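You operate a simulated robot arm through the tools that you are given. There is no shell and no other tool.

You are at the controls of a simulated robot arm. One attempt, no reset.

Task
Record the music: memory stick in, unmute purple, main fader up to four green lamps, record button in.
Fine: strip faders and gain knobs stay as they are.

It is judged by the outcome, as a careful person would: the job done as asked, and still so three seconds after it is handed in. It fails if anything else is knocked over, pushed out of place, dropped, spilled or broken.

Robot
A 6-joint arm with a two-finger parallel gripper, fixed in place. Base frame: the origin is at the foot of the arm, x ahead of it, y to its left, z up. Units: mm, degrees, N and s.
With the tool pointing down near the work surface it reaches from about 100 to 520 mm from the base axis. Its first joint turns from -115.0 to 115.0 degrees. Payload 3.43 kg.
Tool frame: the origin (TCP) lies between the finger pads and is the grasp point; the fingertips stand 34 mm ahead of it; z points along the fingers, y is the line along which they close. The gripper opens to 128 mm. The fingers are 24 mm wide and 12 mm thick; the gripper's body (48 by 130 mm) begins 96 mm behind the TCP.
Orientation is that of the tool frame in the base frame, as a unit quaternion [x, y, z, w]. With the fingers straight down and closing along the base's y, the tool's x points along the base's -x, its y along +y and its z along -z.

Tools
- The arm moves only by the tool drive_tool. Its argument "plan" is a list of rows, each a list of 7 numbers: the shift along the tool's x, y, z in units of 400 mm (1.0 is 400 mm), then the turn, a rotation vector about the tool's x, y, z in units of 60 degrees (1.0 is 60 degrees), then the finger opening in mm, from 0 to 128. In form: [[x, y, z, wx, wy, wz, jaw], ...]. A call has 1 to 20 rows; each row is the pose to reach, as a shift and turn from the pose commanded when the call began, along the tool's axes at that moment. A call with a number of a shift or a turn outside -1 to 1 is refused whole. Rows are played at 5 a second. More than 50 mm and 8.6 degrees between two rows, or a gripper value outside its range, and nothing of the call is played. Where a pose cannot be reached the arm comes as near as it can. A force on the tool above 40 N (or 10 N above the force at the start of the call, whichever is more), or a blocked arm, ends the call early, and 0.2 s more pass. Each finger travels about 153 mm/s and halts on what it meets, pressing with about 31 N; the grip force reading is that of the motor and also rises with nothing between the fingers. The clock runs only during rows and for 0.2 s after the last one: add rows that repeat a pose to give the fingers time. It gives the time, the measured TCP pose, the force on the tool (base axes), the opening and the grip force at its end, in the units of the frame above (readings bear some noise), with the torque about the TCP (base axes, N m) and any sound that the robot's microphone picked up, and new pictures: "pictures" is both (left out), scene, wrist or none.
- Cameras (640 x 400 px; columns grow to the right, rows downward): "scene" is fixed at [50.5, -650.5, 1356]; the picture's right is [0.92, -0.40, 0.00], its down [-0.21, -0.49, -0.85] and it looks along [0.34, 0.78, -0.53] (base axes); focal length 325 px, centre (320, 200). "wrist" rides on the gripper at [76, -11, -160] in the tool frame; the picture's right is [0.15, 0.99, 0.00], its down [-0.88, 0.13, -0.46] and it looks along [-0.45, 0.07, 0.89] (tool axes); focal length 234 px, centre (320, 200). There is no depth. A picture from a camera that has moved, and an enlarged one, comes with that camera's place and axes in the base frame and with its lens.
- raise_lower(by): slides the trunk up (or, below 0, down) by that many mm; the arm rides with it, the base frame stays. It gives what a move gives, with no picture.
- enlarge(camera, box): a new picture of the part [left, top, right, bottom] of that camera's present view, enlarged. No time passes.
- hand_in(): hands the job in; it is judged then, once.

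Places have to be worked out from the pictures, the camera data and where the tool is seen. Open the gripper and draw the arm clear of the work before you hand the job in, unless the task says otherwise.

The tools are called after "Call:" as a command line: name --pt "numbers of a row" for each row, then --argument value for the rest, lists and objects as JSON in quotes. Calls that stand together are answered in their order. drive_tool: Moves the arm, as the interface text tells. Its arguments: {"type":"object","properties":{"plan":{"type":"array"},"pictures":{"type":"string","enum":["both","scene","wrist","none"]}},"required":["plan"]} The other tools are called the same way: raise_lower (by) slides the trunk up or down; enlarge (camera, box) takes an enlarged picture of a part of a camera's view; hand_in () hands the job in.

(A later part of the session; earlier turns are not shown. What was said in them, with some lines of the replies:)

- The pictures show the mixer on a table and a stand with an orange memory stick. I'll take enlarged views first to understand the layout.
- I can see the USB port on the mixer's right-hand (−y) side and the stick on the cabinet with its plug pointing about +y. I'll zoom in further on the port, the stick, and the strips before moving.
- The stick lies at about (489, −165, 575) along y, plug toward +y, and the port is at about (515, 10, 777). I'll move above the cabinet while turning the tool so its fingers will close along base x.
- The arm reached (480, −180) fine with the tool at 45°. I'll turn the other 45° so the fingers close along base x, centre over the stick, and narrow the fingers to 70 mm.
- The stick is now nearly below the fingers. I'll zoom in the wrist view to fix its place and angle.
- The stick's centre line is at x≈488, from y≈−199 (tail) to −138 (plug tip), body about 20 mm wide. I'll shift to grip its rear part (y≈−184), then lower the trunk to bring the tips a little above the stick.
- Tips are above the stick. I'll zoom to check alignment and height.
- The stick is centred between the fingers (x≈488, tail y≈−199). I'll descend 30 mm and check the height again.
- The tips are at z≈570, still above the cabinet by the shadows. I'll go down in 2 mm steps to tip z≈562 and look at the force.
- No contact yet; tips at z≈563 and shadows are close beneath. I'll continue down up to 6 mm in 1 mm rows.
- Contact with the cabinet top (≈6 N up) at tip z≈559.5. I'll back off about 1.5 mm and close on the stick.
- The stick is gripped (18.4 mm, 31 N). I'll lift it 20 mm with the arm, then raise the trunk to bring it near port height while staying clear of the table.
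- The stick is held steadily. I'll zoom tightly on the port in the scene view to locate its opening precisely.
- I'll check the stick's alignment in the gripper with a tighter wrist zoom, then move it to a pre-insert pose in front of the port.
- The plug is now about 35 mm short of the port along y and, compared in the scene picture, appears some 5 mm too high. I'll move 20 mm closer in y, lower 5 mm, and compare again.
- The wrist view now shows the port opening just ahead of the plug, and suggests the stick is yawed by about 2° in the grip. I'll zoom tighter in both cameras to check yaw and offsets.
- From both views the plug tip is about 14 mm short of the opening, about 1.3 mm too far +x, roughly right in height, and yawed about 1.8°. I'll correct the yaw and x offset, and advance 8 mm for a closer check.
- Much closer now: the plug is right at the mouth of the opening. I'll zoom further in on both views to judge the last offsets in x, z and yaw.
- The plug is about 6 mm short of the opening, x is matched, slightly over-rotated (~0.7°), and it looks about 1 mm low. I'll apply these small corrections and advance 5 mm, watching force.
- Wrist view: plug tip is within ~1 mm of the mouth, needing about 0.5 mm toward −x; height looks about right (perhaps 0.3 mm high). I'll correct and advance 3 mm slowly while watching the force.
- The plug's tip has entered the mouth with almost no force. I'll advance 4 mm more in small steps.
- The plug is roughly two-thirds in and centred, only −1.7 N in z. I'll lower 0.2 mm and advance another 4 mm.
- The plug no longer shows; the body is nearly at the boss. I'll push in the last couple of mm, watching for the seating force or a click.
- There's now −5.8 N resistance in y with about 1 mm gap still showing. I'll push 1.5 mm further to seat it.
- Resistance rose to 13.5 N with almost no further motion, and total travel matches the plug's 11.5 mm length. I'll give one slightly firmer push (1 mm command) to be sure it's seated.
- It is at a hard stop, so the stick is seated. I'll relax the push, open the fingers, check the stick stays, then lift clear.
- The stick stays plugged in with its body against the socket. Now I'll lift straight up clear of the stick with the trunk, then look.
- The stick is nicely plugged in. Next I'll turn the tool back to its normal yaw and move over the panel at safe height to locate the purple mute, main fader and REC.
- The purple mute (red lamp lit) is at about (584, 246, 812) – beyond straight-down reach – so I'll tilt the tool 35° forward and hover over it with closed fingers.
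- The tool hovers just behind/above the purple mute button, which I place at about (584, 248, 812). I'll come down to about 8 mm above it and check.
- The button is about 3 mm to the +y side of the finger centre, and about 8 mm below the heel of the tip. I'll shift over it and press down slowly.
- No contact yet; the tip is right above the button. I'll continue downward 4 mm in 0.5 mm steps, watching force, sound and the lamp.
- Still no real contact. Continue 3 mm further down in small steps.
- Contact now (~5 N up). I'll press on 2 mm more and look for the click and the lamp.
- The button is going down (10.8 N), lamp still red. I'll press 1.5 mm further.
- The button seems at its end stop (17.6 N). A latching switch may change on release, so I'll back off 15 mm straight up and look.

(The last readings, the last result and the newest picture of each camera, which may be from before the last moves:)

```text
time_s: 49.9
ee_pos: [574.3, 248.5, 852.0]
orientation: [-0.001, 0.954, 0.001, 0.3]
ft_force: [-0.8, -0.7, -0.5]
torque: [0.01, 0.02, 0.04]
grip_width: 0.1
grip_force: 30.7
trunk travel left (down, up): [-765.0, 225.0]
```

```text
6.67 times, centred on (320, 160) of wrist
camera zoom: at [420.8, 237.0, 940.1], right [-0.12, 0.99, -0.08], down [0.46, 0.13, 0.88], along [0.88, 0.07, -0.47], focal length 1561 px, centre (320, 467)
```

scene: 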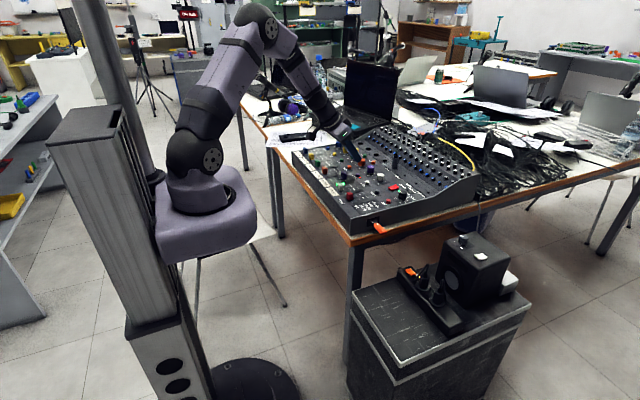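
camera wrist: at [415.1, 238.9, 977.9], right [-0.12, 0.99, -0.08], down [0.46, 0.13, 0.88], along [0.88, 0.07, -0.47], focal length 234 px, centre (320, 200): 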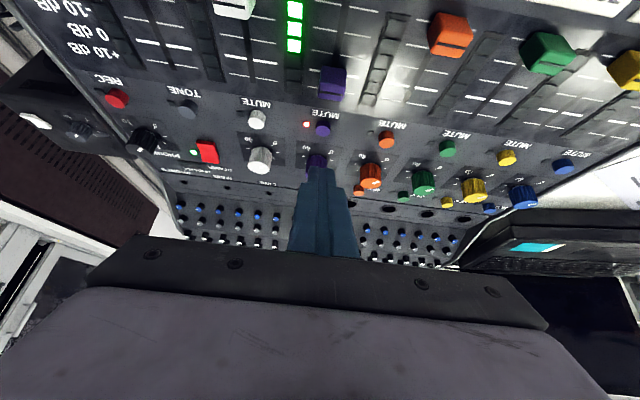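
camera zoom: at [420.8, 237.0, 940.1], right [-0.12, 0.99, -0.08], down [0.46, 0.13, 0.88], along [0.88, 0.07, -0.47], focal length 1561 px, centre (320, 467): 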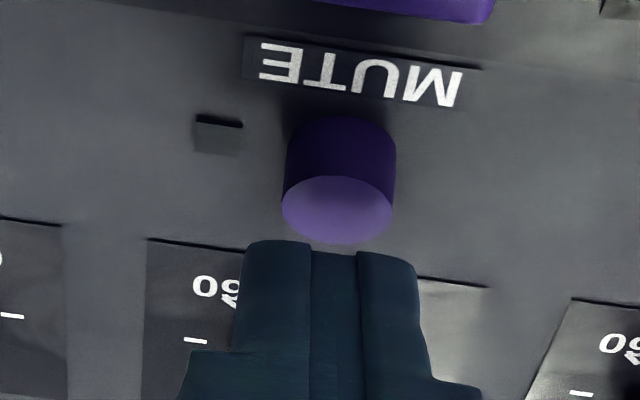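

The mute lamp is out and the button popped up: purple is unmuted. Now I'll raise, straighten the tool, and move to behind (robot side of) the main fader at safe height.

Call:
drive_tool --pt "-0.0287 0 -0.041 0 0 0 0" --pt "-0.0574 0 -0.0819 0 0 0 0" --pt "-0.0198 -0.054 -0.1184 0 0.0972 0 0" --pt "0.0177 -0.1079 -0.1548 0 0.1943 0 0" --pt "0.0553 -0.1619 -0.1913 0 0.2915 0 0" --pt "0.0929 -0.2159 -0.2278 0 0.3887 0 0" --pt "0.1304 -0.2698 -0.2642 0 0.4858 0 0" --pt "0.168 -0.3238 -0.3007 0 0.583 0 0" --pt "0.168 -0.3238 -0.3007 0 0.583 0 0" --pictures "both"

Call:
enlarge --camera "wrist" --box '[230, 130, 390, 240]'

Call:
enlarge --camera "scene" --box '[320, 160, 400, 215]'

```text
time_s: 51.9
ee_pos: [449.3, 120.5, 912.3]
orientation: [0.0, 1.0, 0.0, -0.001]
ft_force: [0.3, -0.2, 0.6]
torque: [0.0, 0.04, -0.01]
grip_width: 0.0
grip_force: 31.5
trunk travel left (down, up): [-765.0, 225.0]
camera wrist: at [373.9, 108.2, 1073.2], right [-0.15, 0.99, 0.0], down [0.88, 0.13, 0.45], along [0.45, 0.07, -0.89], focal length 234 px, centre (320, 200)
```

scene: 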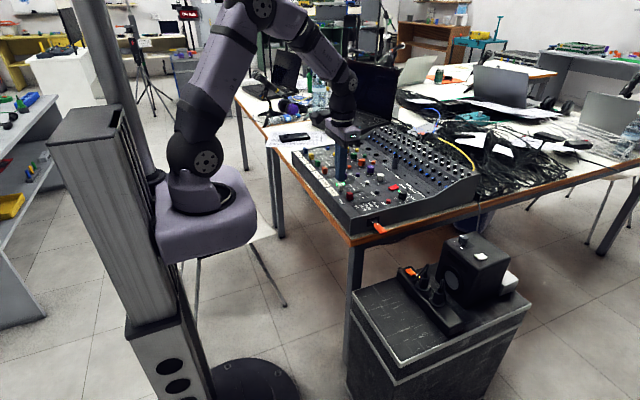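
wrist: 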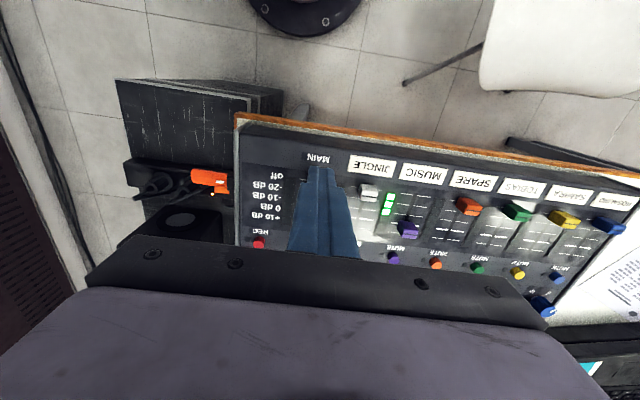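

```text
3.64 times, centred on (310, 185) of wrist
camera zoom: at [373.9, 108.2, 1073.2], right [-0.15, 0.99, 0.0], down [0.88, 0.13, 0.45], along [0.45, 0.07, -0.89], focal length 852 px, centre (356, 254)
```

zoom: 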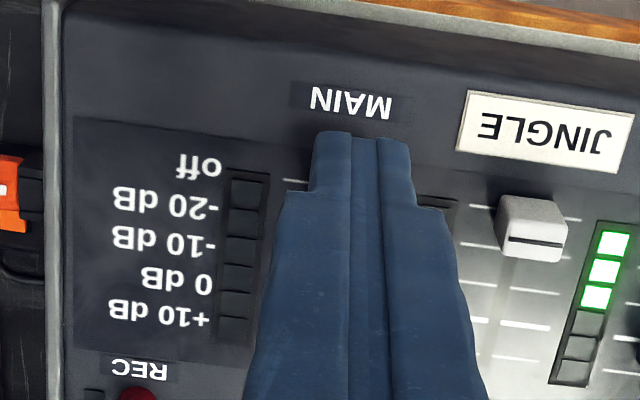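

```text
7.27 times, centred on (360, 188) of scene
camera zoom: at [50.5, -650.5, 1356.0], right [0.92, -0.4, 0.0], down [-0.21, -0.49, -0.85], along [0.34, 0.78, -0.53], focal length 2367 px, centre (29, 291)
```

zoom: 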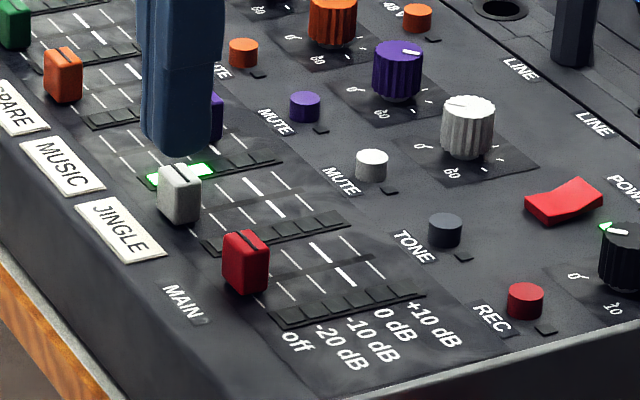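

The main meter (5 cells, all dark) lies just right of the main fader, whose cap is at x≈485, y≈119, top z≈830. I'll descend behind the cap to tip z≈812.

Call:
drive_tool --pt "0 0 0.05 0 0 0 0" --pt "0 0 0.1 0 0 0 0" --pt "0 0 0.13 0 0 0 0" --pt "0 0 0.15 0 0 0 0" --pt "0 0 0.165 0 0 0 0" --pt "0 0 0.165 0 0 0 0" --pictures "both"

Call:
enlarge --camera "wrist" --box '[230, 150, 390, 250]'

Call:
enlarge --camera "scene" --box '[325, 165, 385, 215]'

```text
time_s: 53.3
ee_pos: [451.6, 119.5, 847.7]
orientation: [0.0, 1.0, 0.0, -0.001]
ft_force: [1.0, -0.3, -0.1]
torque: [0.01, -0.01, 0.02]
grip_width: 0.3
grip_force: 30.5
trunk travel left (down, up): [-765.0, 225.0]
camera wrist: at [374.7, 107.2, 1006.7], right [-0.15, 0.99, 0.0], down [0.88, 0.13, 0.46], along [0.45, 0.07, -0.89], focal length 234 px, centre (320, 200)
```

scene: 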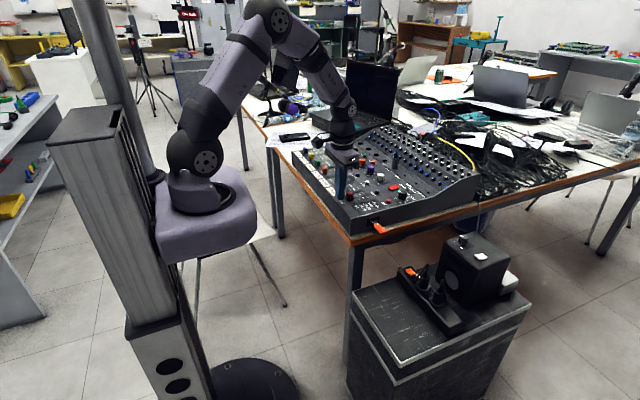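
wrist: 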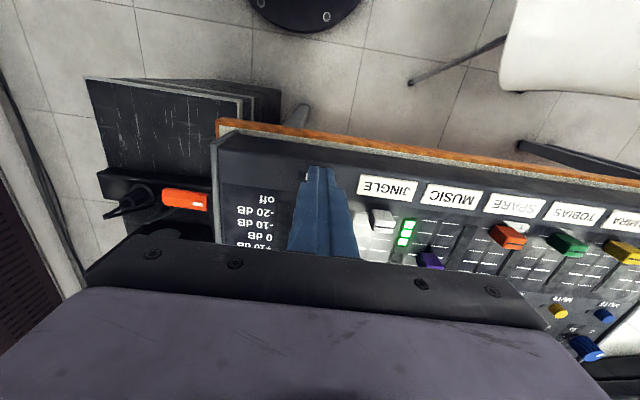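

```text
4.00 times, centred on (310, 200) of wrist
camera zoom: at [374.7, 107.2, 1006.7], right [-0.15, 0.99, 0.0], down [0.88, 0.13, 0.46], along [0.45, 0.07, -0.89], focal length 937 px, centre (360, 200)
```

zoom: 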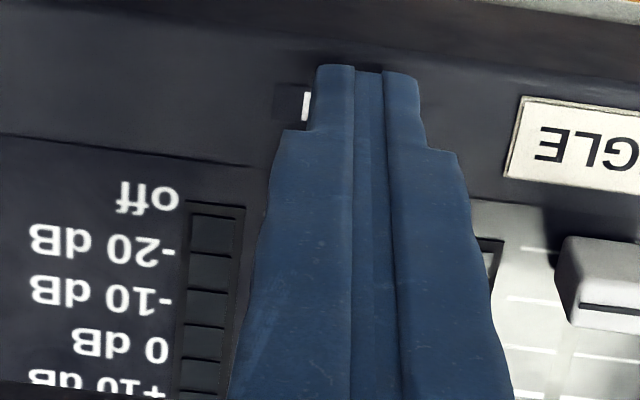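

```text
8.00 times, centred on (355, 190) of scene
camera zoom: at [50.5, -650.5, 1356.0], right [0.92, -0.4, 0.0], down [-0.21, -0.49, -0.85], along [0.34, 0.78, -0.53], focal length 2604 px, centre (40, 280)
```

zoom: 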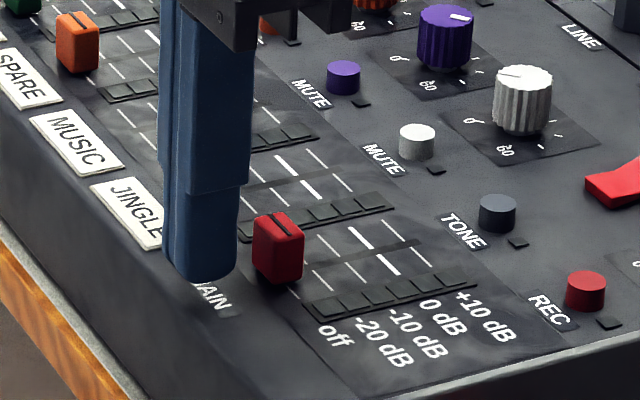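

The finger is directly behind the red cap and the scene view shows the main meter clearly. I'll push forward (+x): 15 mm to reach the cap, then another 12 mm, and check the meter.

Call:
drive_tool --pt "-0.02 0 0 0 0 0 0" --pt "-0.0375 0 0 0 0 0 0" --pt "-0.045 0 0 0 0 0 0" --pt "-0.0525 0 0 0 0 0 0" --pt "-0.06 0 0 0 0 0 0" --pt "-0.0675 0 0 0 0 0 0" --pt "-0.0675 0 0 0 0 0 0" --pictures "none"

Call:
enlarge --camera "scene" --box '[325, 165, 385, 215]'

```text
time_s: 54.9
ee_pos: [478.7, 121.1, 848.4]
orientation: [-0.001, 1.0, 0.0, 0.0]
ft_force: [-0.1, 0.0, 0.3]
torque: [0.0, 0.03, 0.01]
grip_width: 0.0
grip_force: 31.2
trunk travel left (down, up): [-765.0, 225.0]
```

```text
8.00 times, centred on (355, 190) of scene
camera zoom: at [50.5, -650.5, 1356.0], right [0.92, -0.4, 0.0], down [-0.21, -0.49, -0.85], along [0.34, 0.78, -0.53], focal length 2604 px, centre (40, 280)
```

zoom: 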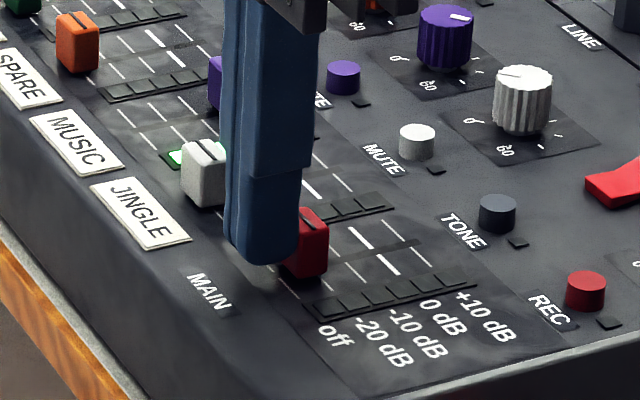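

The fader now moves with the finger (cap around −20 dB); meter still dark. I'll push another 6 mm.

Call:
drive_tool --pt "-0.005 0 0 0 0 0 0" --pt "-0.01 0 0 0 0 0 0" --pt "-0.015 0 0 0 0 0 0" --pt "-0.015 0 0 0 0 0 0" --pictures "none"

Call:
enlarge --camera "scene" --box '[325, 165, 385, 215]'

```text
time_s: 55.9
ee_pos: [484.4, 119.1, 848.9]
orientation: [-0.001, 1.0, 0.001, 0.0]
ft_force: [-1.0, -0.7, -0.4]
torque: [-0.02, 0.04, 0.0]
grip_width: 0.2
grip_force: 30.7
trunk travel left (down, up): [-765.0, 225.0]
```

```text
8.00 times, centred on (355, 190) of scene
camera zoom: at [50.5, -650.5, 1356.0], right [0.92, -0.4, 0.0], down [-0.21, -0.49, -0.85], along [0.34, 0.78, -0.53], focal length 2604 px, centre (40, 280)
```

zoom: 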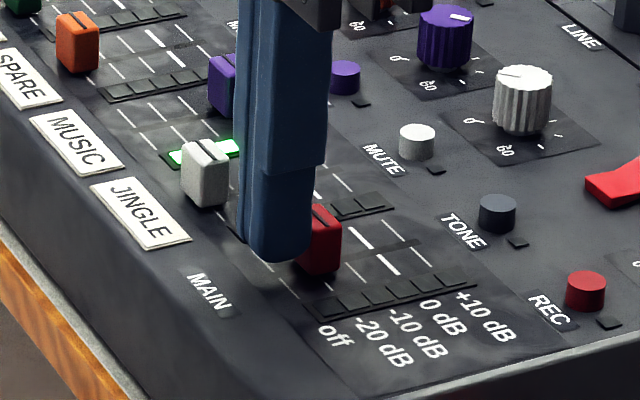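

Meter still dark; continue 6 mm.

Call:
drive_tool --pt "-0.005 0 0 0 0 0 0" --pt "-0.01 0 0 0 0 0 0" --pt "-0.015 0 0 0 0 0 0" --pt "-0.015 0 0 0 0 0 0" --pictures "none"

Call:
enlarge --camera "scene" --box '[325, 165, 385, 215]'

```text
time_s: 56.9
ee_pos: [489.9, 121.0, 848.8]
orientation: [0.0, 1.0, 0.0, -0.001]
ft_force: [-1.0, 0.7, 0.4]
torque: [0.0, 0.01, 0.01]
grip_width: 0.3
grip_force: 31.4
trunk travel left (down, up): [-765.0, 225.0]
```

```text
8.00 times, centred on (355, 190) of scene
camera zoom: at [50.5, -650.5, 1356.0], right [0.92, -0.4, 0.0], down [-0.21, -0.49, -0.85], along [0.34, 0.78, -0.53], focal length 2604 px, centre (40, 280)
```

zoom: 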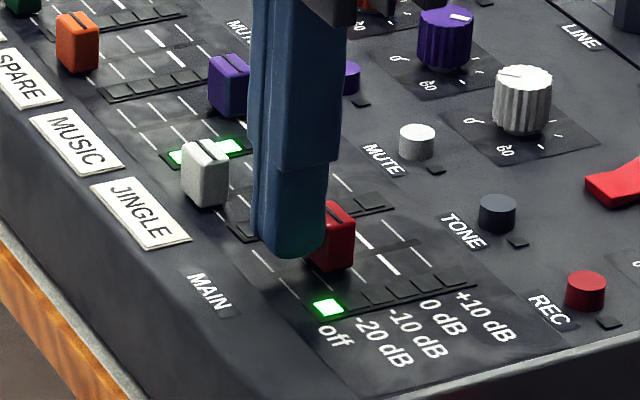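

First green lamp is lit on the main meter. I'll push 5 mm more.

Call:
drive_tool --pt "-0.004 0 0 0 0 0 0" --pt "-0.008 0 0 0 0 0 0" --pt "-0.0125 0 0 0 0 0 0" --pt "-0.0125 0 0 0 0 0 0" --pictures "none"

Call:
enlarge --camera "scene" --box '[325, 165, 385, 215]'

```text
time_s: 57.9
ee_pos: [494.4, 120.3, 848.3]
orientation: [-0.001, 1.0, 0.0, 0.0]
ft_force: [-0.7, 0.8, -0.3]
torque: [0.0, 0.03, 0.03]
grip_width: 0.0
grip_force: 30.8
trunk travel left (down, up): [-765.0, 225.0]
```

```text
8.00 times, centred on (355, 190) of scene
camera zoom: at [50.5, -650.5, 1356.0], right [0.92, -0.4, 0.0], down [-0.21, -0.49, -0.85], along [0.34, 0.78, -0.53], focal length 2604 px, centre (40, 280)
```

zoom: 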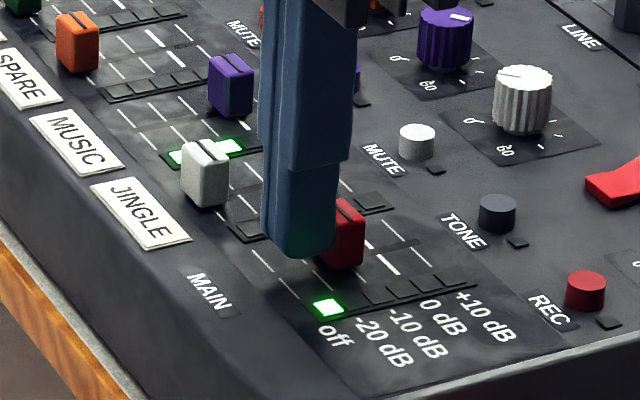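

Still one lamp. Another 5 mm.

Call:
drive_tool --pt "-0.004 0 0 0 0 0 0" --pt "-0.008 0 0 0 0 0 0" --pt "-0.0125 0 0 0 0 0 0" --pt "-0.0125 0 0 0 0 0 0" --pictures "none"

Call:
enlarge --camera "scene" --box '[325, 165, 385, 215]'

```text
time_s: 58.9
ee_pos: [499.8, 120.7, 847.6]
orientation: [0.0, 1.0, 0.0, 0.001]
ft_force: [-1.0, 0.1, 0.7]
torque: [0.0, -0.01, 0.0]
grip_width: 0.2
grip_force: 31.4
trunk travel left (down, up): [-765.0, 225.0]
```

```text
8.00 times, centred on (355, 190) of scene
camera zoom: at [50.5, -650.5, 1356.0], right [0.92, -0.4, 0.0], down [-0.21, -0.49, -0.85], along [0.34, 0.78, -0.53], focal length 2604 px, centre (40, 280)
```

zoom: 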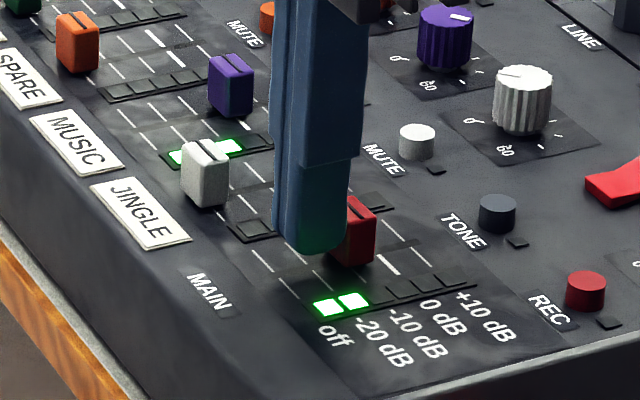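

Two lamps lit at TCP x≈500; roughly 10 mm per lamp. Another 5 mm.

Call:
drive_tool --pt "-0.004 0 0 0 0 0 0" --pt "-0.008 0 0 0 0 0 0" --pt "-0.0125 0 0 0 0 0 0" --pt "-0.0125 0 0 0 0 0 0" --pictures "none"

Call:
enlarge --camera "scene" --box '[325, 165, 385, 215]'

```text
time_s: 59.9
ee_pos: [503.9, 119.7, 847.9]
orientation: [-0.001, 1.0, 0.0, -0.001]
ft_force: [-1.3, -0.5, 0.8]
torque: [0.0, 0.04, -0.02]
grip_width: 0.2
grip_force: 30.9
trunk travel left (down, up): [-765.0, 225.0]
```

```text
8.00 times, centred on (355, 190) of scene
camera zoom: at [50.5, -650.5, 1356.0], right [0.92, -0.4, 0.0], down [-0.21, -0.49, -0.85], along [0.34, 0.78, -0.53], focal length 2604 px, centre (40, 280)
```

zoom: 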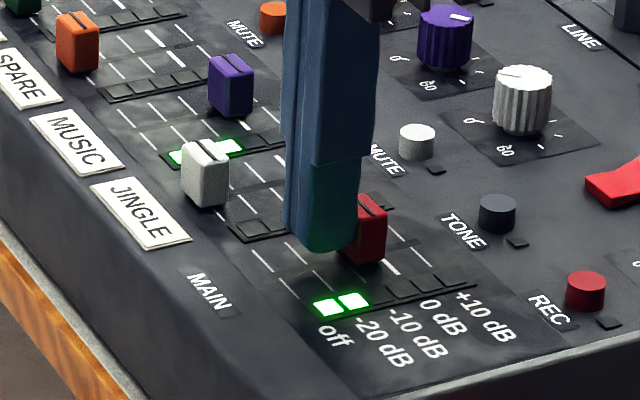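

Still two lamps; another 5 mm.

Call:
drive_tool --pt "-0.004 0 0 0 0 0 0" --pt "-0.008 0 0 0 0 0 0" --pt "-0.0125 0 0 0 0 0 0" --pt "-0.0125 0 0 0 0 0 0" --pictures "none"

Call:
enlarge --camera "scene" --box '[325, 165, 385, 215]'

```text
time_s: 60.9
ee_pos: [509.1, 120.2, 848.1]
orientation: [0.0, 1.0, 0.0, 0.0]
ft_force: [-0.1, 0.1, -0.5]
torque: [0.01, 0.02, 0.01]
grip_width: 0.0
grip_force: 30.9
trunk travel left (down, up): [-765.0, 225.0]
```

```text
8.00 times, centred on (355, 190) of scene
camera zoom: at [50.5, -650.5, 1356.0], right [0.92, -0.4, 0.0], down [-0.21, -0.49, -0.85], along [0.34, 0.78, -0.53], focal length 2604 px, centre (40, 280)
```

zoom: 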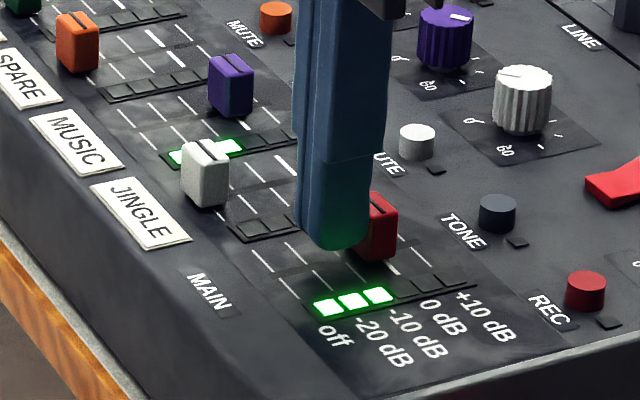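

Three lamps lit. Now 5 mm more.

Call:
drive_tool --pt "-0.004 0 0 0 0 0 0" --pt "-0.008 0 0 0 0 0 0" --pt "-0.0125 0 0 0 0 0 0" --pt "-0.0125 0 0 0 0 0 0" --pictures "none"

Call:
enlarge --camera "scene" --box '[325, 165, 385, 215]'

```text
time_s: 61.9
ee_pos: [515.1, 119.9, 848.2]
orientation: [-0.001, 1.0, 0.001, 0.0]
ft_force: [-1.1, -0.2, -0.6]
torque: [0.0, 0.01, -0.04]
grip_width: 0.2
grip_force: 31.3
trunk travel left (down, up): [-765.0, 225.0]
```

```text
8.00 times, centred on (355, 190) of scene
camera zoom: at [50.5, -650.5, 1356.0], right [0.92, -0.4, 0.0], down [-0.21, -0.49, -0.85], along [0.34, 0.78, -0.53], focal length 2604 px, centre (40, 280)
```

zoom: 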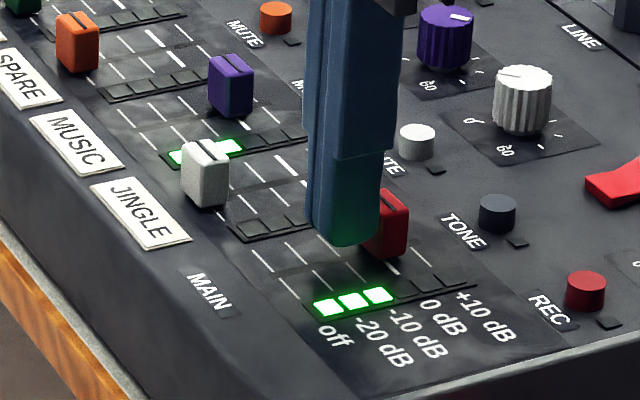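

Still three lamps at x≈515. I'll advance in smaller pushes, 2.5 mm.

Call:
drive_tool --pt "-0.003 0 0 0 0 0 0" --pt "-0.00625 0 0 0 0 0 0" --pt "-0.00625 0 0 0 0 0 0" --pictures "none"

Call:
enlarge --camera "scene" --box '[325, 165, 385, 215]'

```text
time_s: 62.7
ee_pos: [516.9, 119.5, 848.2]
orientation: [0.0, 1.0, 0.0, 0.0]
ft_force: [0.0, 1.3, -0.1]
torque: [0.01, 0.05, 0.01]
grip_width: 0.1
grip_force: 31.2
trunk travel left (down, up): [-765.0, 225.0]
```

```text
8.00 times, centred on (355, 190) of scene
camera zoom: at [50.5, -650.5, 1356.0], right [0.92, -0.4, 0.0], down [-0.21, -0.49, -0.85], along [0.34, 0.78, -0.53], focal length 2604 px, centre (40, 280)
```

zoom: 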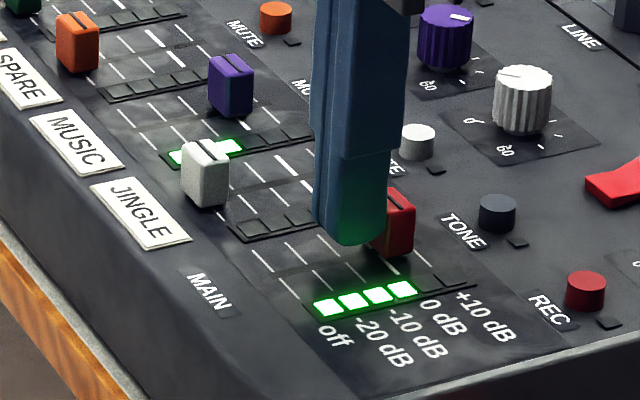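

Four green lamps are lit. To sit well inside the four-lamp window (thresholds are about 10 mm apart) I'll push 2 mm more and check it is still four.

Call:
drive_tool --pt "-0.0025 0 0 0 0 0 0" --pt "-0.005 0 0 0 0 0 0" --pt "-0.005 0 0 0 0 0 0" --pictures "none"

Call:
enlarge --camera "scene" --box '[325, 165, 385, 215]'

```text
time_s: 63.5
ee_pos: [519.2, 120.0, 848.1]
orientation: [0.001, 1.0, 0.001, 0.001]
ft_force: [-0.9, 1.0, -0.6]
torque: [0.03, 0.02, 0.03]
grip_width: 0.0
grip_force: 31.5
trunk travel left (down, up): [-765.0, 225.0]
```

```text
8.00 times, centred on (355, 190) of scene
camera zoom: at [50.5, -650.5, 1356.0], right [0.92, -0.4, 0.0], down [-0.21, -0.49, -0.85], along [0.34, 0.78, -0.53], focal length 2604 px, centre (40, 280)
```

zoom: 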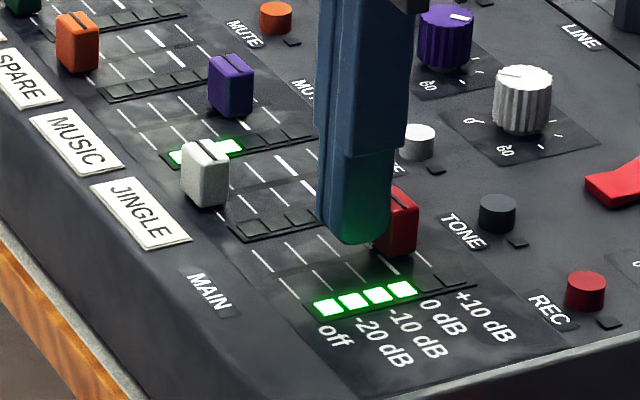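

Still four lamps. I'll back the finger away from the cap, lift, and then tilt and move over to the REC button.

Call:
drive_tool --pt "0.025 0 0 0 0 0 0" --pt "0.05 0 0 0 0 0 0" --pt "0.05 0 -0.05 0 0 0 0" --pt "0.05 0 -0.1 0 0 0 0" --pt "0.05 0 -0.15 0 0 0 0" --pt "0.05 0 -0.15 0 0 0 0" --pictures "none"

Call:
drive_tool --pt "-0.0304 -0.0267 0.0 0 -0.0972 0 0" --pt "-0.0608 -0.0533 0.0 0 -0.1943 0 0" --pt "-0.0913 -0.08 0.01 0 -0.2915 0 0" --pt "-0.1217 -0.1067 0.02 0 -0.3887 0 0" --pt "-0.1521 -0.1333 0.035 0 -0.4858 0 0" --pt "-0.1825 -0.16 0.045 0 -0.583 0 0" --pt "-0.1825 -0.16 0.045 0 -0.583 0 0" --pictures "both"

Call:
enlarge --camera "wrist" --box '[270, 120, 370, 195]'

Call:
enlarge --camera "scene" --box '[330, 165, 410, 220]'

```text
time_s: 64.9
ee_pos: [499.4, 120.2, 907.1]
orientation: [-0.001, 1.0, 0.0, 0.0]
ft_force: [0.1, -0.7, -0.1]
torque: [-0.03, 0.0, 0.01]
grip_width: 0.0
grip_force: 31.1
trunk travel left (down, up): [-765.0, 225.0]
```

```text
time_s: 66.5
ee_pos: [570.1, 56.5, 890.6]
orientation: [0.001, 0.956, -0.004, 0.292]
ft_force: [-0.3, 0.8, 0.0]
torque: [-0.01, 0.03, 0.0]
grip_width: 0.0
grip_force: 31.3
out of reach, approached as far as the arm can: row 6
trunk travel left (down, up): [-765.0, 225.0]
camera wrist: at [418.4, 45.0, 980.8], right [-0.12, 0.99, -0.09], down [0.48, 0.13, 0.87], along [0.87, 0.06, -0.49], focal length 234 px, centre (320, 200)
```

scene: 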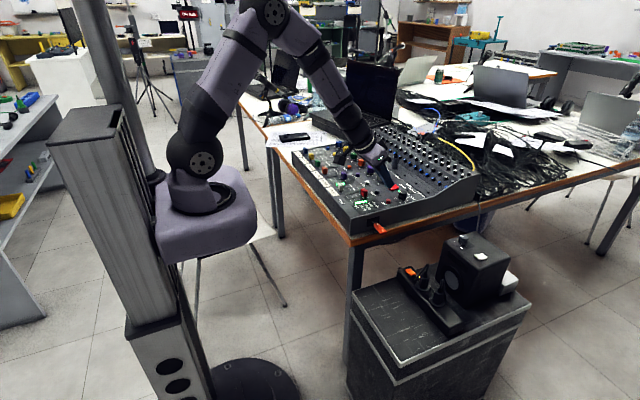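
wrist: 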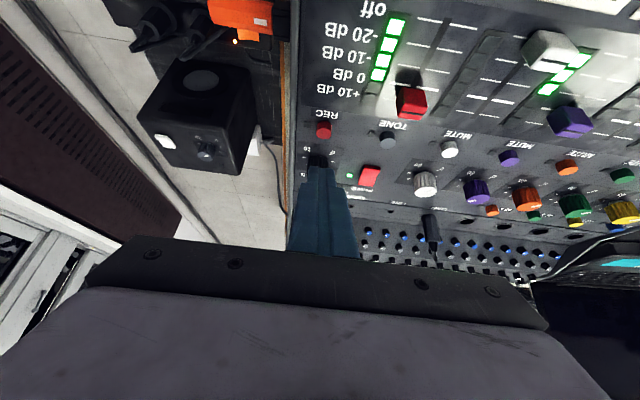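

```text
5.33 times, centred on (320, 158) of wrist
camera zoom: at [418.4, 45.0, 980.8], right [-0.12, 0.99, -0.09], down [0.48, 0.13, 0.87], along [0.87, 0.06, -0.49], focal length 1249 px, centre (320, 427)
```

zoom: 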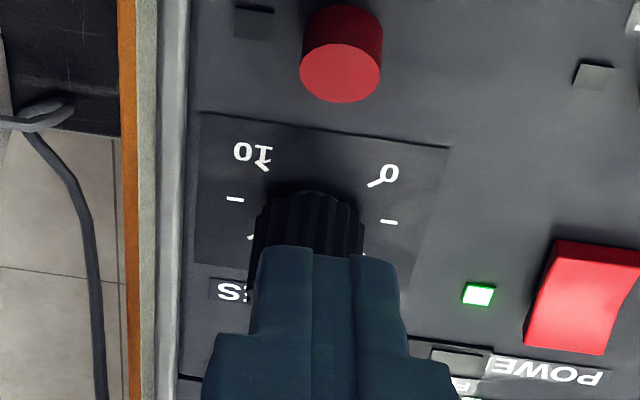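

```text
7.27 times, centred on (370, 192) of scene
camera zoom: at [50.5, -650.5, 1356.0], right [0.92, -0.4, 0.0], down [-0.21, -0.49, -0.85], along [0.34, 0.78, -0.53], focal length 2367 px, centre (-44, 254)
```

zoom: 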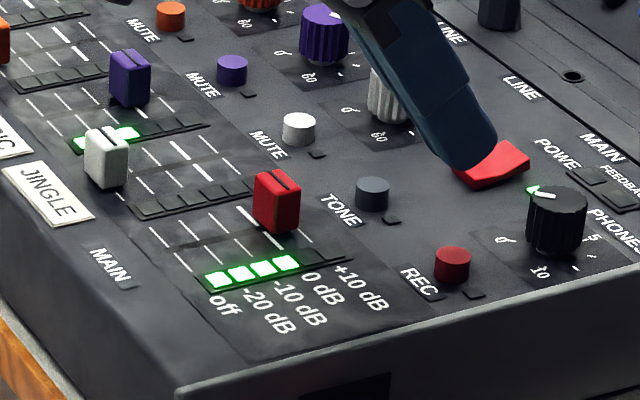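

The pose was slightly past the arm's limit at 35° tilt here, but REC is clear: about (587, 56, 812). I'll reduce the tilt to ~27° and come down to hover ~12 mm above REC.

Call:
drive_tool --pt "0.006 -0.0003 0.0195 0 0.0333 0 0" --pt "0.012 -0.0006 0.039 0 0.0667 0 0" --pt "0.018 -0.001 0.0585 0 0.1 0 0" --pt "0.024 -0.00125 0.0778 0 0.133 0 0" --pt "0.024 -0.00125 0.0778 0 0.133 0 0" --pictures "none"

Call:
enlarge --camera "wrist" --box '[280, 130, 360, 190]'

Call:
enlarge --camera "scene" --box '[365, 175, 405, 208]'

```text
time_s: 67.7
ee_pos: [582.1, 55.9, 857.8]
orientation: [0.0, 0.972, 0.0, 0.233]
ft_force: [0.0, -0.4, 0.0]
torque: [0.0, 0.01, 0.0]
grip_width: 0.0
grip_force: 31.4
out of reach, approached as far as the arm can: row 2, 3
trunk travel left (down, up): [-765.0, 225.0]
```

```text
6.67 times, centred on (320, 160) of wrist
camera zoom: at [442.1, 43.3, 966.3], right [-0.13, 0.99, -0.07], down [0.58, 0.13, 0.81], along [0.81, 0.07, -0.59], focal length 1561 px, centre (320, 467)
```

zoom: 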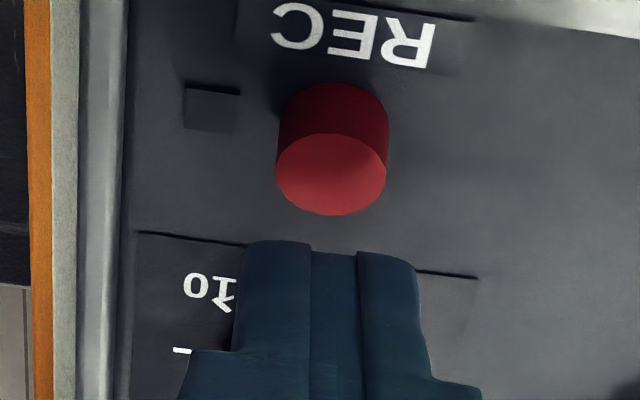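

```text
12.12 times, centred on (385, 192) of scene
camera zoom: at [50.5, -650.5, 1356.0], right [0.92, -0.4, 0.0], down [-0.21, -0.49, -0.85], along [0.34, 0.78, -0.53], focal length 3945 px, centre (-468, 303)
```

zoom: 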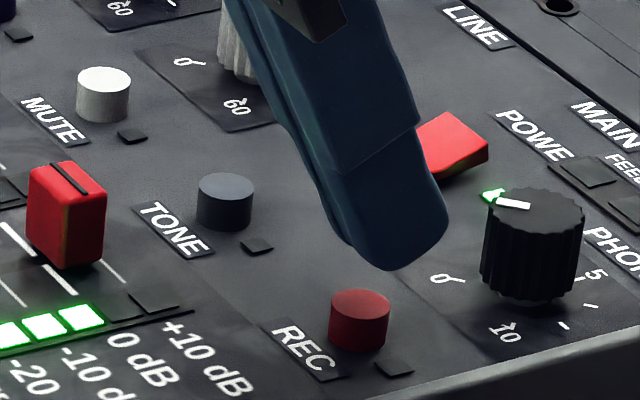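

REC is centred under the finger. I'll descend 10 mm, then continue in small steps.

Call:
drive_tool --pt "0.00454 0 0.00891 0 0 0 0" --pt "0.00795 0 0.01559 0 0 0 0" --pt "0.01022 0 0.02005 0 0 0 0" --pt "0.01135 0 0.02228 0 0 0 0" --pt "0.01192 0 0.02339 0 0 0 0" --pt "0.01249 0 0.0245 0 0 0 0" --pt "0.01249 0 0.0245 0 0 0 0" --pictures "none"

Call:
enlarge --camera "scene" --box '[365, 175, 405, 208]'

```text
time_s: 69.3
ee_pos: [583.1, 55.2, 848.2]
orientation: [0.0, 0.972, 0.0, 0.233]
ft_force: [-0.1, 0.1, 0.7]
torque: [0.01, 0.04, -0.04]
grip_width: 0.1
grip_force: 30.8
trunk travel left (down, up): [-765.0, 225.0]
```

```text
12.12 times, centred on (385, 192) of scene
camera zoom: at [50.5, -650.5, 1356.0], right [0.92, -0.4, 0.0], down [-0.21, -0.49, -0.85], along [0.34, 0.78, -0.53], focal length 3945 px, centre (-468, 303)
```

zoom: 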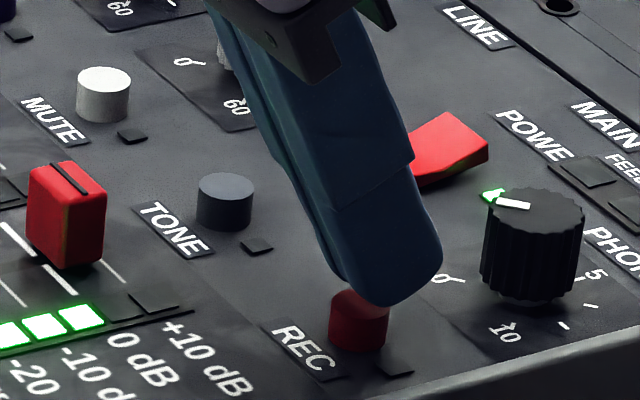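

Almost touching. I'll keep going down in 0.5–0.7 mm steps, 5 mm in total, watching force.

Call:
drive_tool --pt "0.0008 0 0.00156 0 0 0 0" --pt "0.0016 0 0.00312 0 0 0 0" --pt "0.0024 0 0.00468 0 0 0 0" --pt "0.0032 0 0.00624 0 0 0 0" --pt "0.004 0 0.0078 0 0 0 0" --pt "0.0048 0 0.00936 0 0 0 0" --pt "0.00568 0 0.01114 0 0 0 0" --pt "0.00568 0 0.01114 0 0 0 0" --pictures "none"

Call:
enlarge --camera "scene" --box '[365, 175, 405, 208]'

```text
time_s: 71.1
ee_pos: [582.8, 55.3, 842.5]
orientation: [0.0, 0.972, 0.0, 0.234]
ft_force: [-1.0, -0.5, 2.2]
torque: [0.02, -0.02, 0.0]
grip_width: 0.0
grip_force: 30.6
trunk travel left (down, up): [-765.0, 225.0]
```

```text
12.12 times, centred on (385, 192) of scene
camera zoom: at [50.5, -650.5, 1356.0], right [0.92, -0.4, 0.0], down [-0.21, -0.49, -0.85], along [0.34, 0.78, -0.53], focal length 3945 px, centre (-468, 303)
```

zoom: 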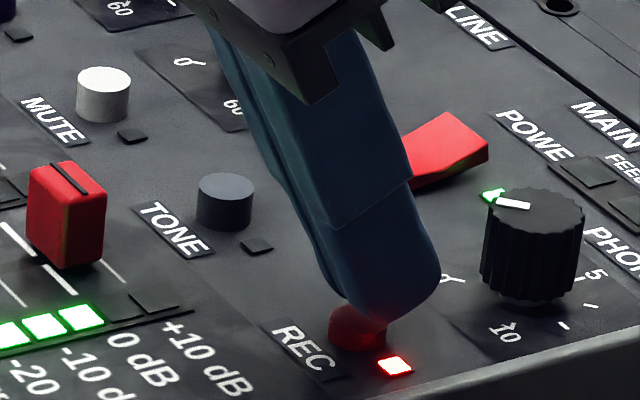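

The REC lamp has come on as the button goes down, at only ~2 N. To be sure it latches in, I'll press on to the end stop as I did with the mute.

Call:
drive_tool --pt "0.00057 0 0.00111 0 0 0 0" --pt "0.00114 0 0.00223 0 0 0 0" --pt "0.0017 0 0.00334 0 0 0 0" --pt "0.00227 0 0.00446 0 0 0 0" --pt "0.00227 0 0.00446 0 0 0 0" --pictures "none"

Call:
enlarge --camera "scene" --box '[365, 175, 405, 208]'

```text
time_s: 72.3
ee_pos: [581.8, 55.4, 841.6]
orientation: [-0.001, 0.972, 0.0, 0.233]
ft_force: [-1.1, -0.3, 1.9]
torque: [0.02, -0.02, 0.02]
grip_width: 0.0
grip_force: 31.1
trunk travel left (down, up): [-765.0, 225.0]
heard: click
```

```text
12.12 times, centred on (385, 192) of scene
camera zoom: at [50.5, -650.5, 1356.0], right [0.92, -0.4, 0.0], down [-0.21, -0.49, -0.85], along [0.34, 0.78, -0.53], focal length 3945 px, centre (-468, 303)
```

zoom: 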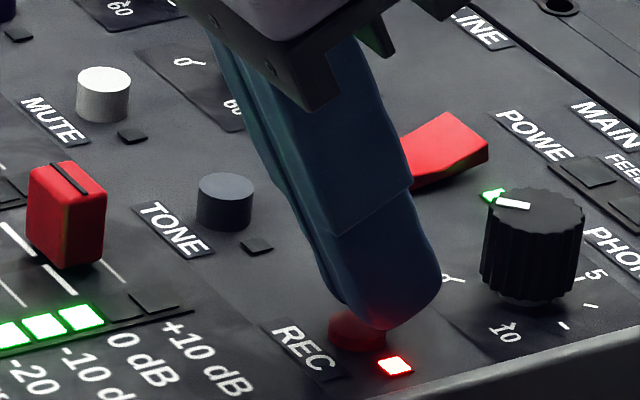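

A click was heard and the REC lamp is on: it latched. I'll lift straight up and check the button stays in.

Call:
drive_tool --pt "-0.00568 0 -0.01114 0 0 0 0" --pt "-0.01135 0 -0.02228 0 0 0 0" --pt "-0.02838 0 -0.05569 0 0 0 0" --pt "-0.0454 0 -0.0891 0 0 0 0" --pt "-0.0454 0 -0.0891 0 0 0 0" --pictures "none"

Call:
enlarge --camera "scene" --box '[365, 175, 405, 208]'

Call:
enlarge --camera "scene" --box '[300, 140, 420, 240]'

```text
time_s: 73.5
ee_pos: [583.1, 56.9, 880.6]
orientation: [0.0, 0.972, -0.001, 0.234]
ft_force: [-0.2, 0.0, -0.2]
torque: [0.02, -0.05, 0.02]
grip_width: 0.0
grip_force: 31.1
trunk travel left (down, up): [-765.0, 225.0]
```

```text
12.12 times, centred on (385, 192) of scene
camera zoom: at [50.5, -650.5, 1356.0], right [0.92, -0.4, 0.0], down [-0.21, -0.49, -0.85], along [0.34, 0.78, -0.53], focal length 3945 px, centre (-468, 303)
```

zoom: 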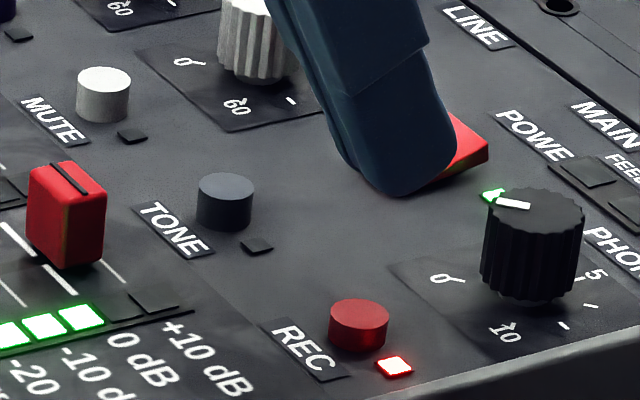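

```text
4.00 times, centred on (360, 190) of scene
camera zoom: at [50.5, -650.5, 1356.0], right [0.92, -0.4, 0.0], down [-0.21, -0.49, -0.85], along [0.34, 0.78, -0.53], focal length 1302 px, centre (160, 240)
```

zoom: 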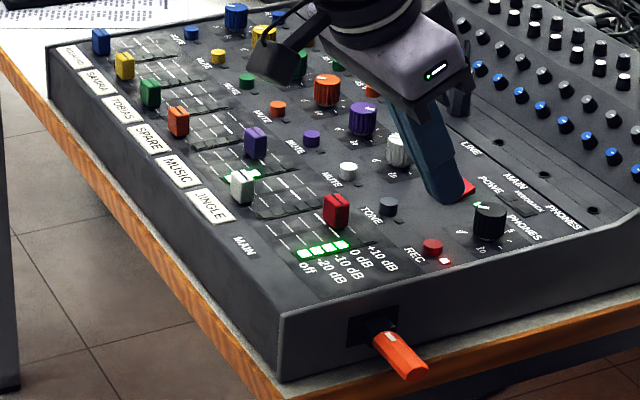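

REC stays in with its lamp lit, four green main lamps, purple unmuted, stick in place. Now I'll raise and withdraw the arm, straighten the tool and open the gripper.

Call:
drive_tool --pt "-0.034 0 -0.0668 0 0 0 0" --pt "-0.0681 0 -0.1337 0 0 0 0" --pt "-0.0225 -0.0085 -0.1906 0 0.09 0 0" --pt "0.0231 -0.017 -0.2475 0 0.18 0 0" --pt "0.0688 -0.0255 -0.3045 0 0.27 0 0" --pt "0.1144 -0.034 -0.3614 0 0.36 0 0" --pt "0.16 -0.0425 -0.4183 0 0.45 0 0" --pt "0.16 -0.0425 -0.4183 0 0.45 0 30" --pt "0.16 -0.0425 -0.4183 0 0.45 0 60" --pt "0.16 -0.0425 -0.4183 0 0.45 0 60" --pictures "both"

Call:
enlarge --camera "scene" --box '[300, 140, 420, 240]'

```text
time_s: 75.7
ee_pos: [447.7, 38.1, 1001.4]
orientation: [-0.001, 1.0, -0.001, 0.0]
ft_force: [-1.0, 0.8, 0.1]
torque: [0.01, -0.02, -0.02]
grip_width: 59.6
grip_force: 0.0
trunk travel left (down, up): [-765.0, 225.0]
camera wrist: at [371.9, 26.0, 1161.3], right [-0.15, 0.99, 0.0], down [0.88, 0.13, 0.46], along [0.45, 0.07, -0.89], focal length 234 px, centre (320, 200)
```

scene: 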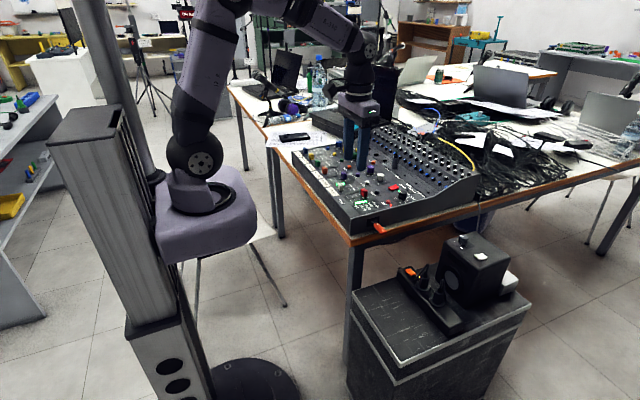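
wrist: 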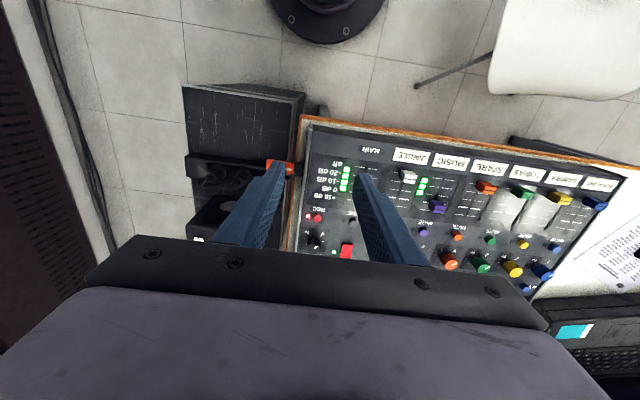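

```text
4.00 times, centred on (360, 190) of scene
camera zoom: at [50.5, -650.5, 1356.0], right [0.92, -0.4, 0.0], down [-0.21, -0.49, -0.85], along [0.34, 0.78, -0.53], focal length 1302 px, centre (160, 240)
```

zoom: 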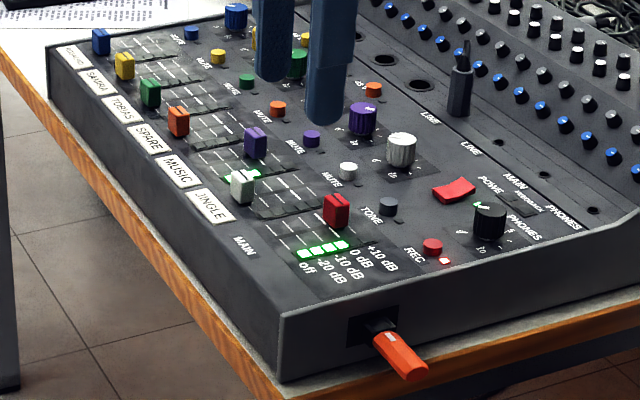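

All conditions look right from the scene view. I'll raise the trunk further clear and take one last check of the meter and lamps before handing in.

Call:
raise_lower --by 150

Call:
enlarge --camera "scene" --box '[325, 160, 405, 225]'

Call:
enlarge --camera "scene" --box '[360, 205, 400, 245]'

```text
time_s: 77.5
ee_pos: [448.5, 37.7, 1153.0]
orientation: [-0.001, 1.0, 0.001, 0.0]
ft_force: [0.6, -0.4, 0.2]
torque: [0.01, -0.02, 0.0]
grip_width: 59.8
grip_force: 0.0
trunk travel left (down, up): [-915.0, 75.0]
```

```text
6.15 times, centred on (365, 192) of scene
camera zoom: at [50.5, -650.5, 1356.0], right [0.92, -0.4, 0.0], down [-0.21, -0.49, -0.85], along [0.34, 0.78, -0.53], focal length 2003 px, centre (43, 246)
```

zoom: 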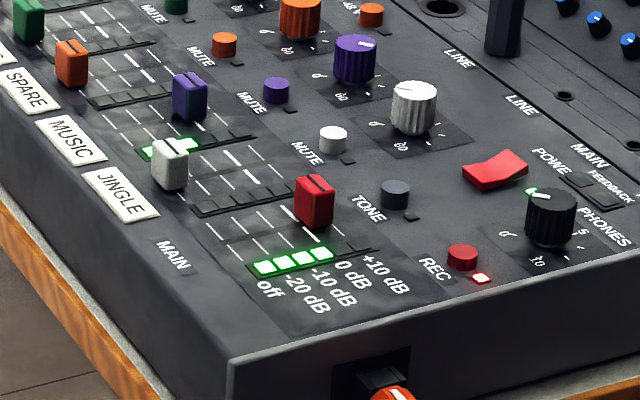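

```text
10.00 times, centred on (380, 225) of scene
camera zoom: at [50.5, -650.5, 1356.0], right [0.92, -0.4, 0.0], down [-0.21, -0.49, -0.85], along [0.34, 0.78, -0.53], focal length 3254 px, centre (-280, -50)
```

zoom: 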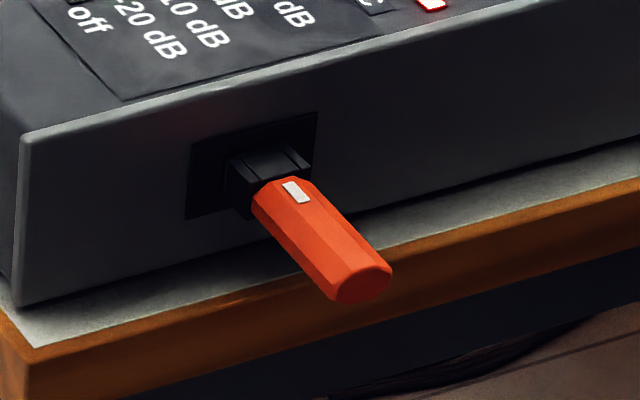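

The stick is plugged in, the purple mute lamp is off, the main meter shows four green lamps, and REC is in with its lamp lit. The strip faders and gain knobs look unchanged, and the arm is clear with the gripper open. Handing in.

Call:
hand_in

```text
The job is handed in.
```

The recording setup is done and handed in; I haven't seen the judge's result. At my last check:

- **Memory stick:** it is fully in the socket on the mixer's right side. It went in until it stopped and stayed put when I let go.
- **Purple channel:** it is unmuted. The button popped back out and its red lamp is off.
- **Main fader:** the main meter shows four green lamps. I pushed the fader about 2 mm past the point where the fourth lamp lit, so it should hold at four.
- **Record button:** it is in. I heard it click and its lamp is lit.

The strip faders and gain knobs look the same as at the start, and I saw nothing else knocked or moved. The gripper is open and the arm is raised clear of the table.
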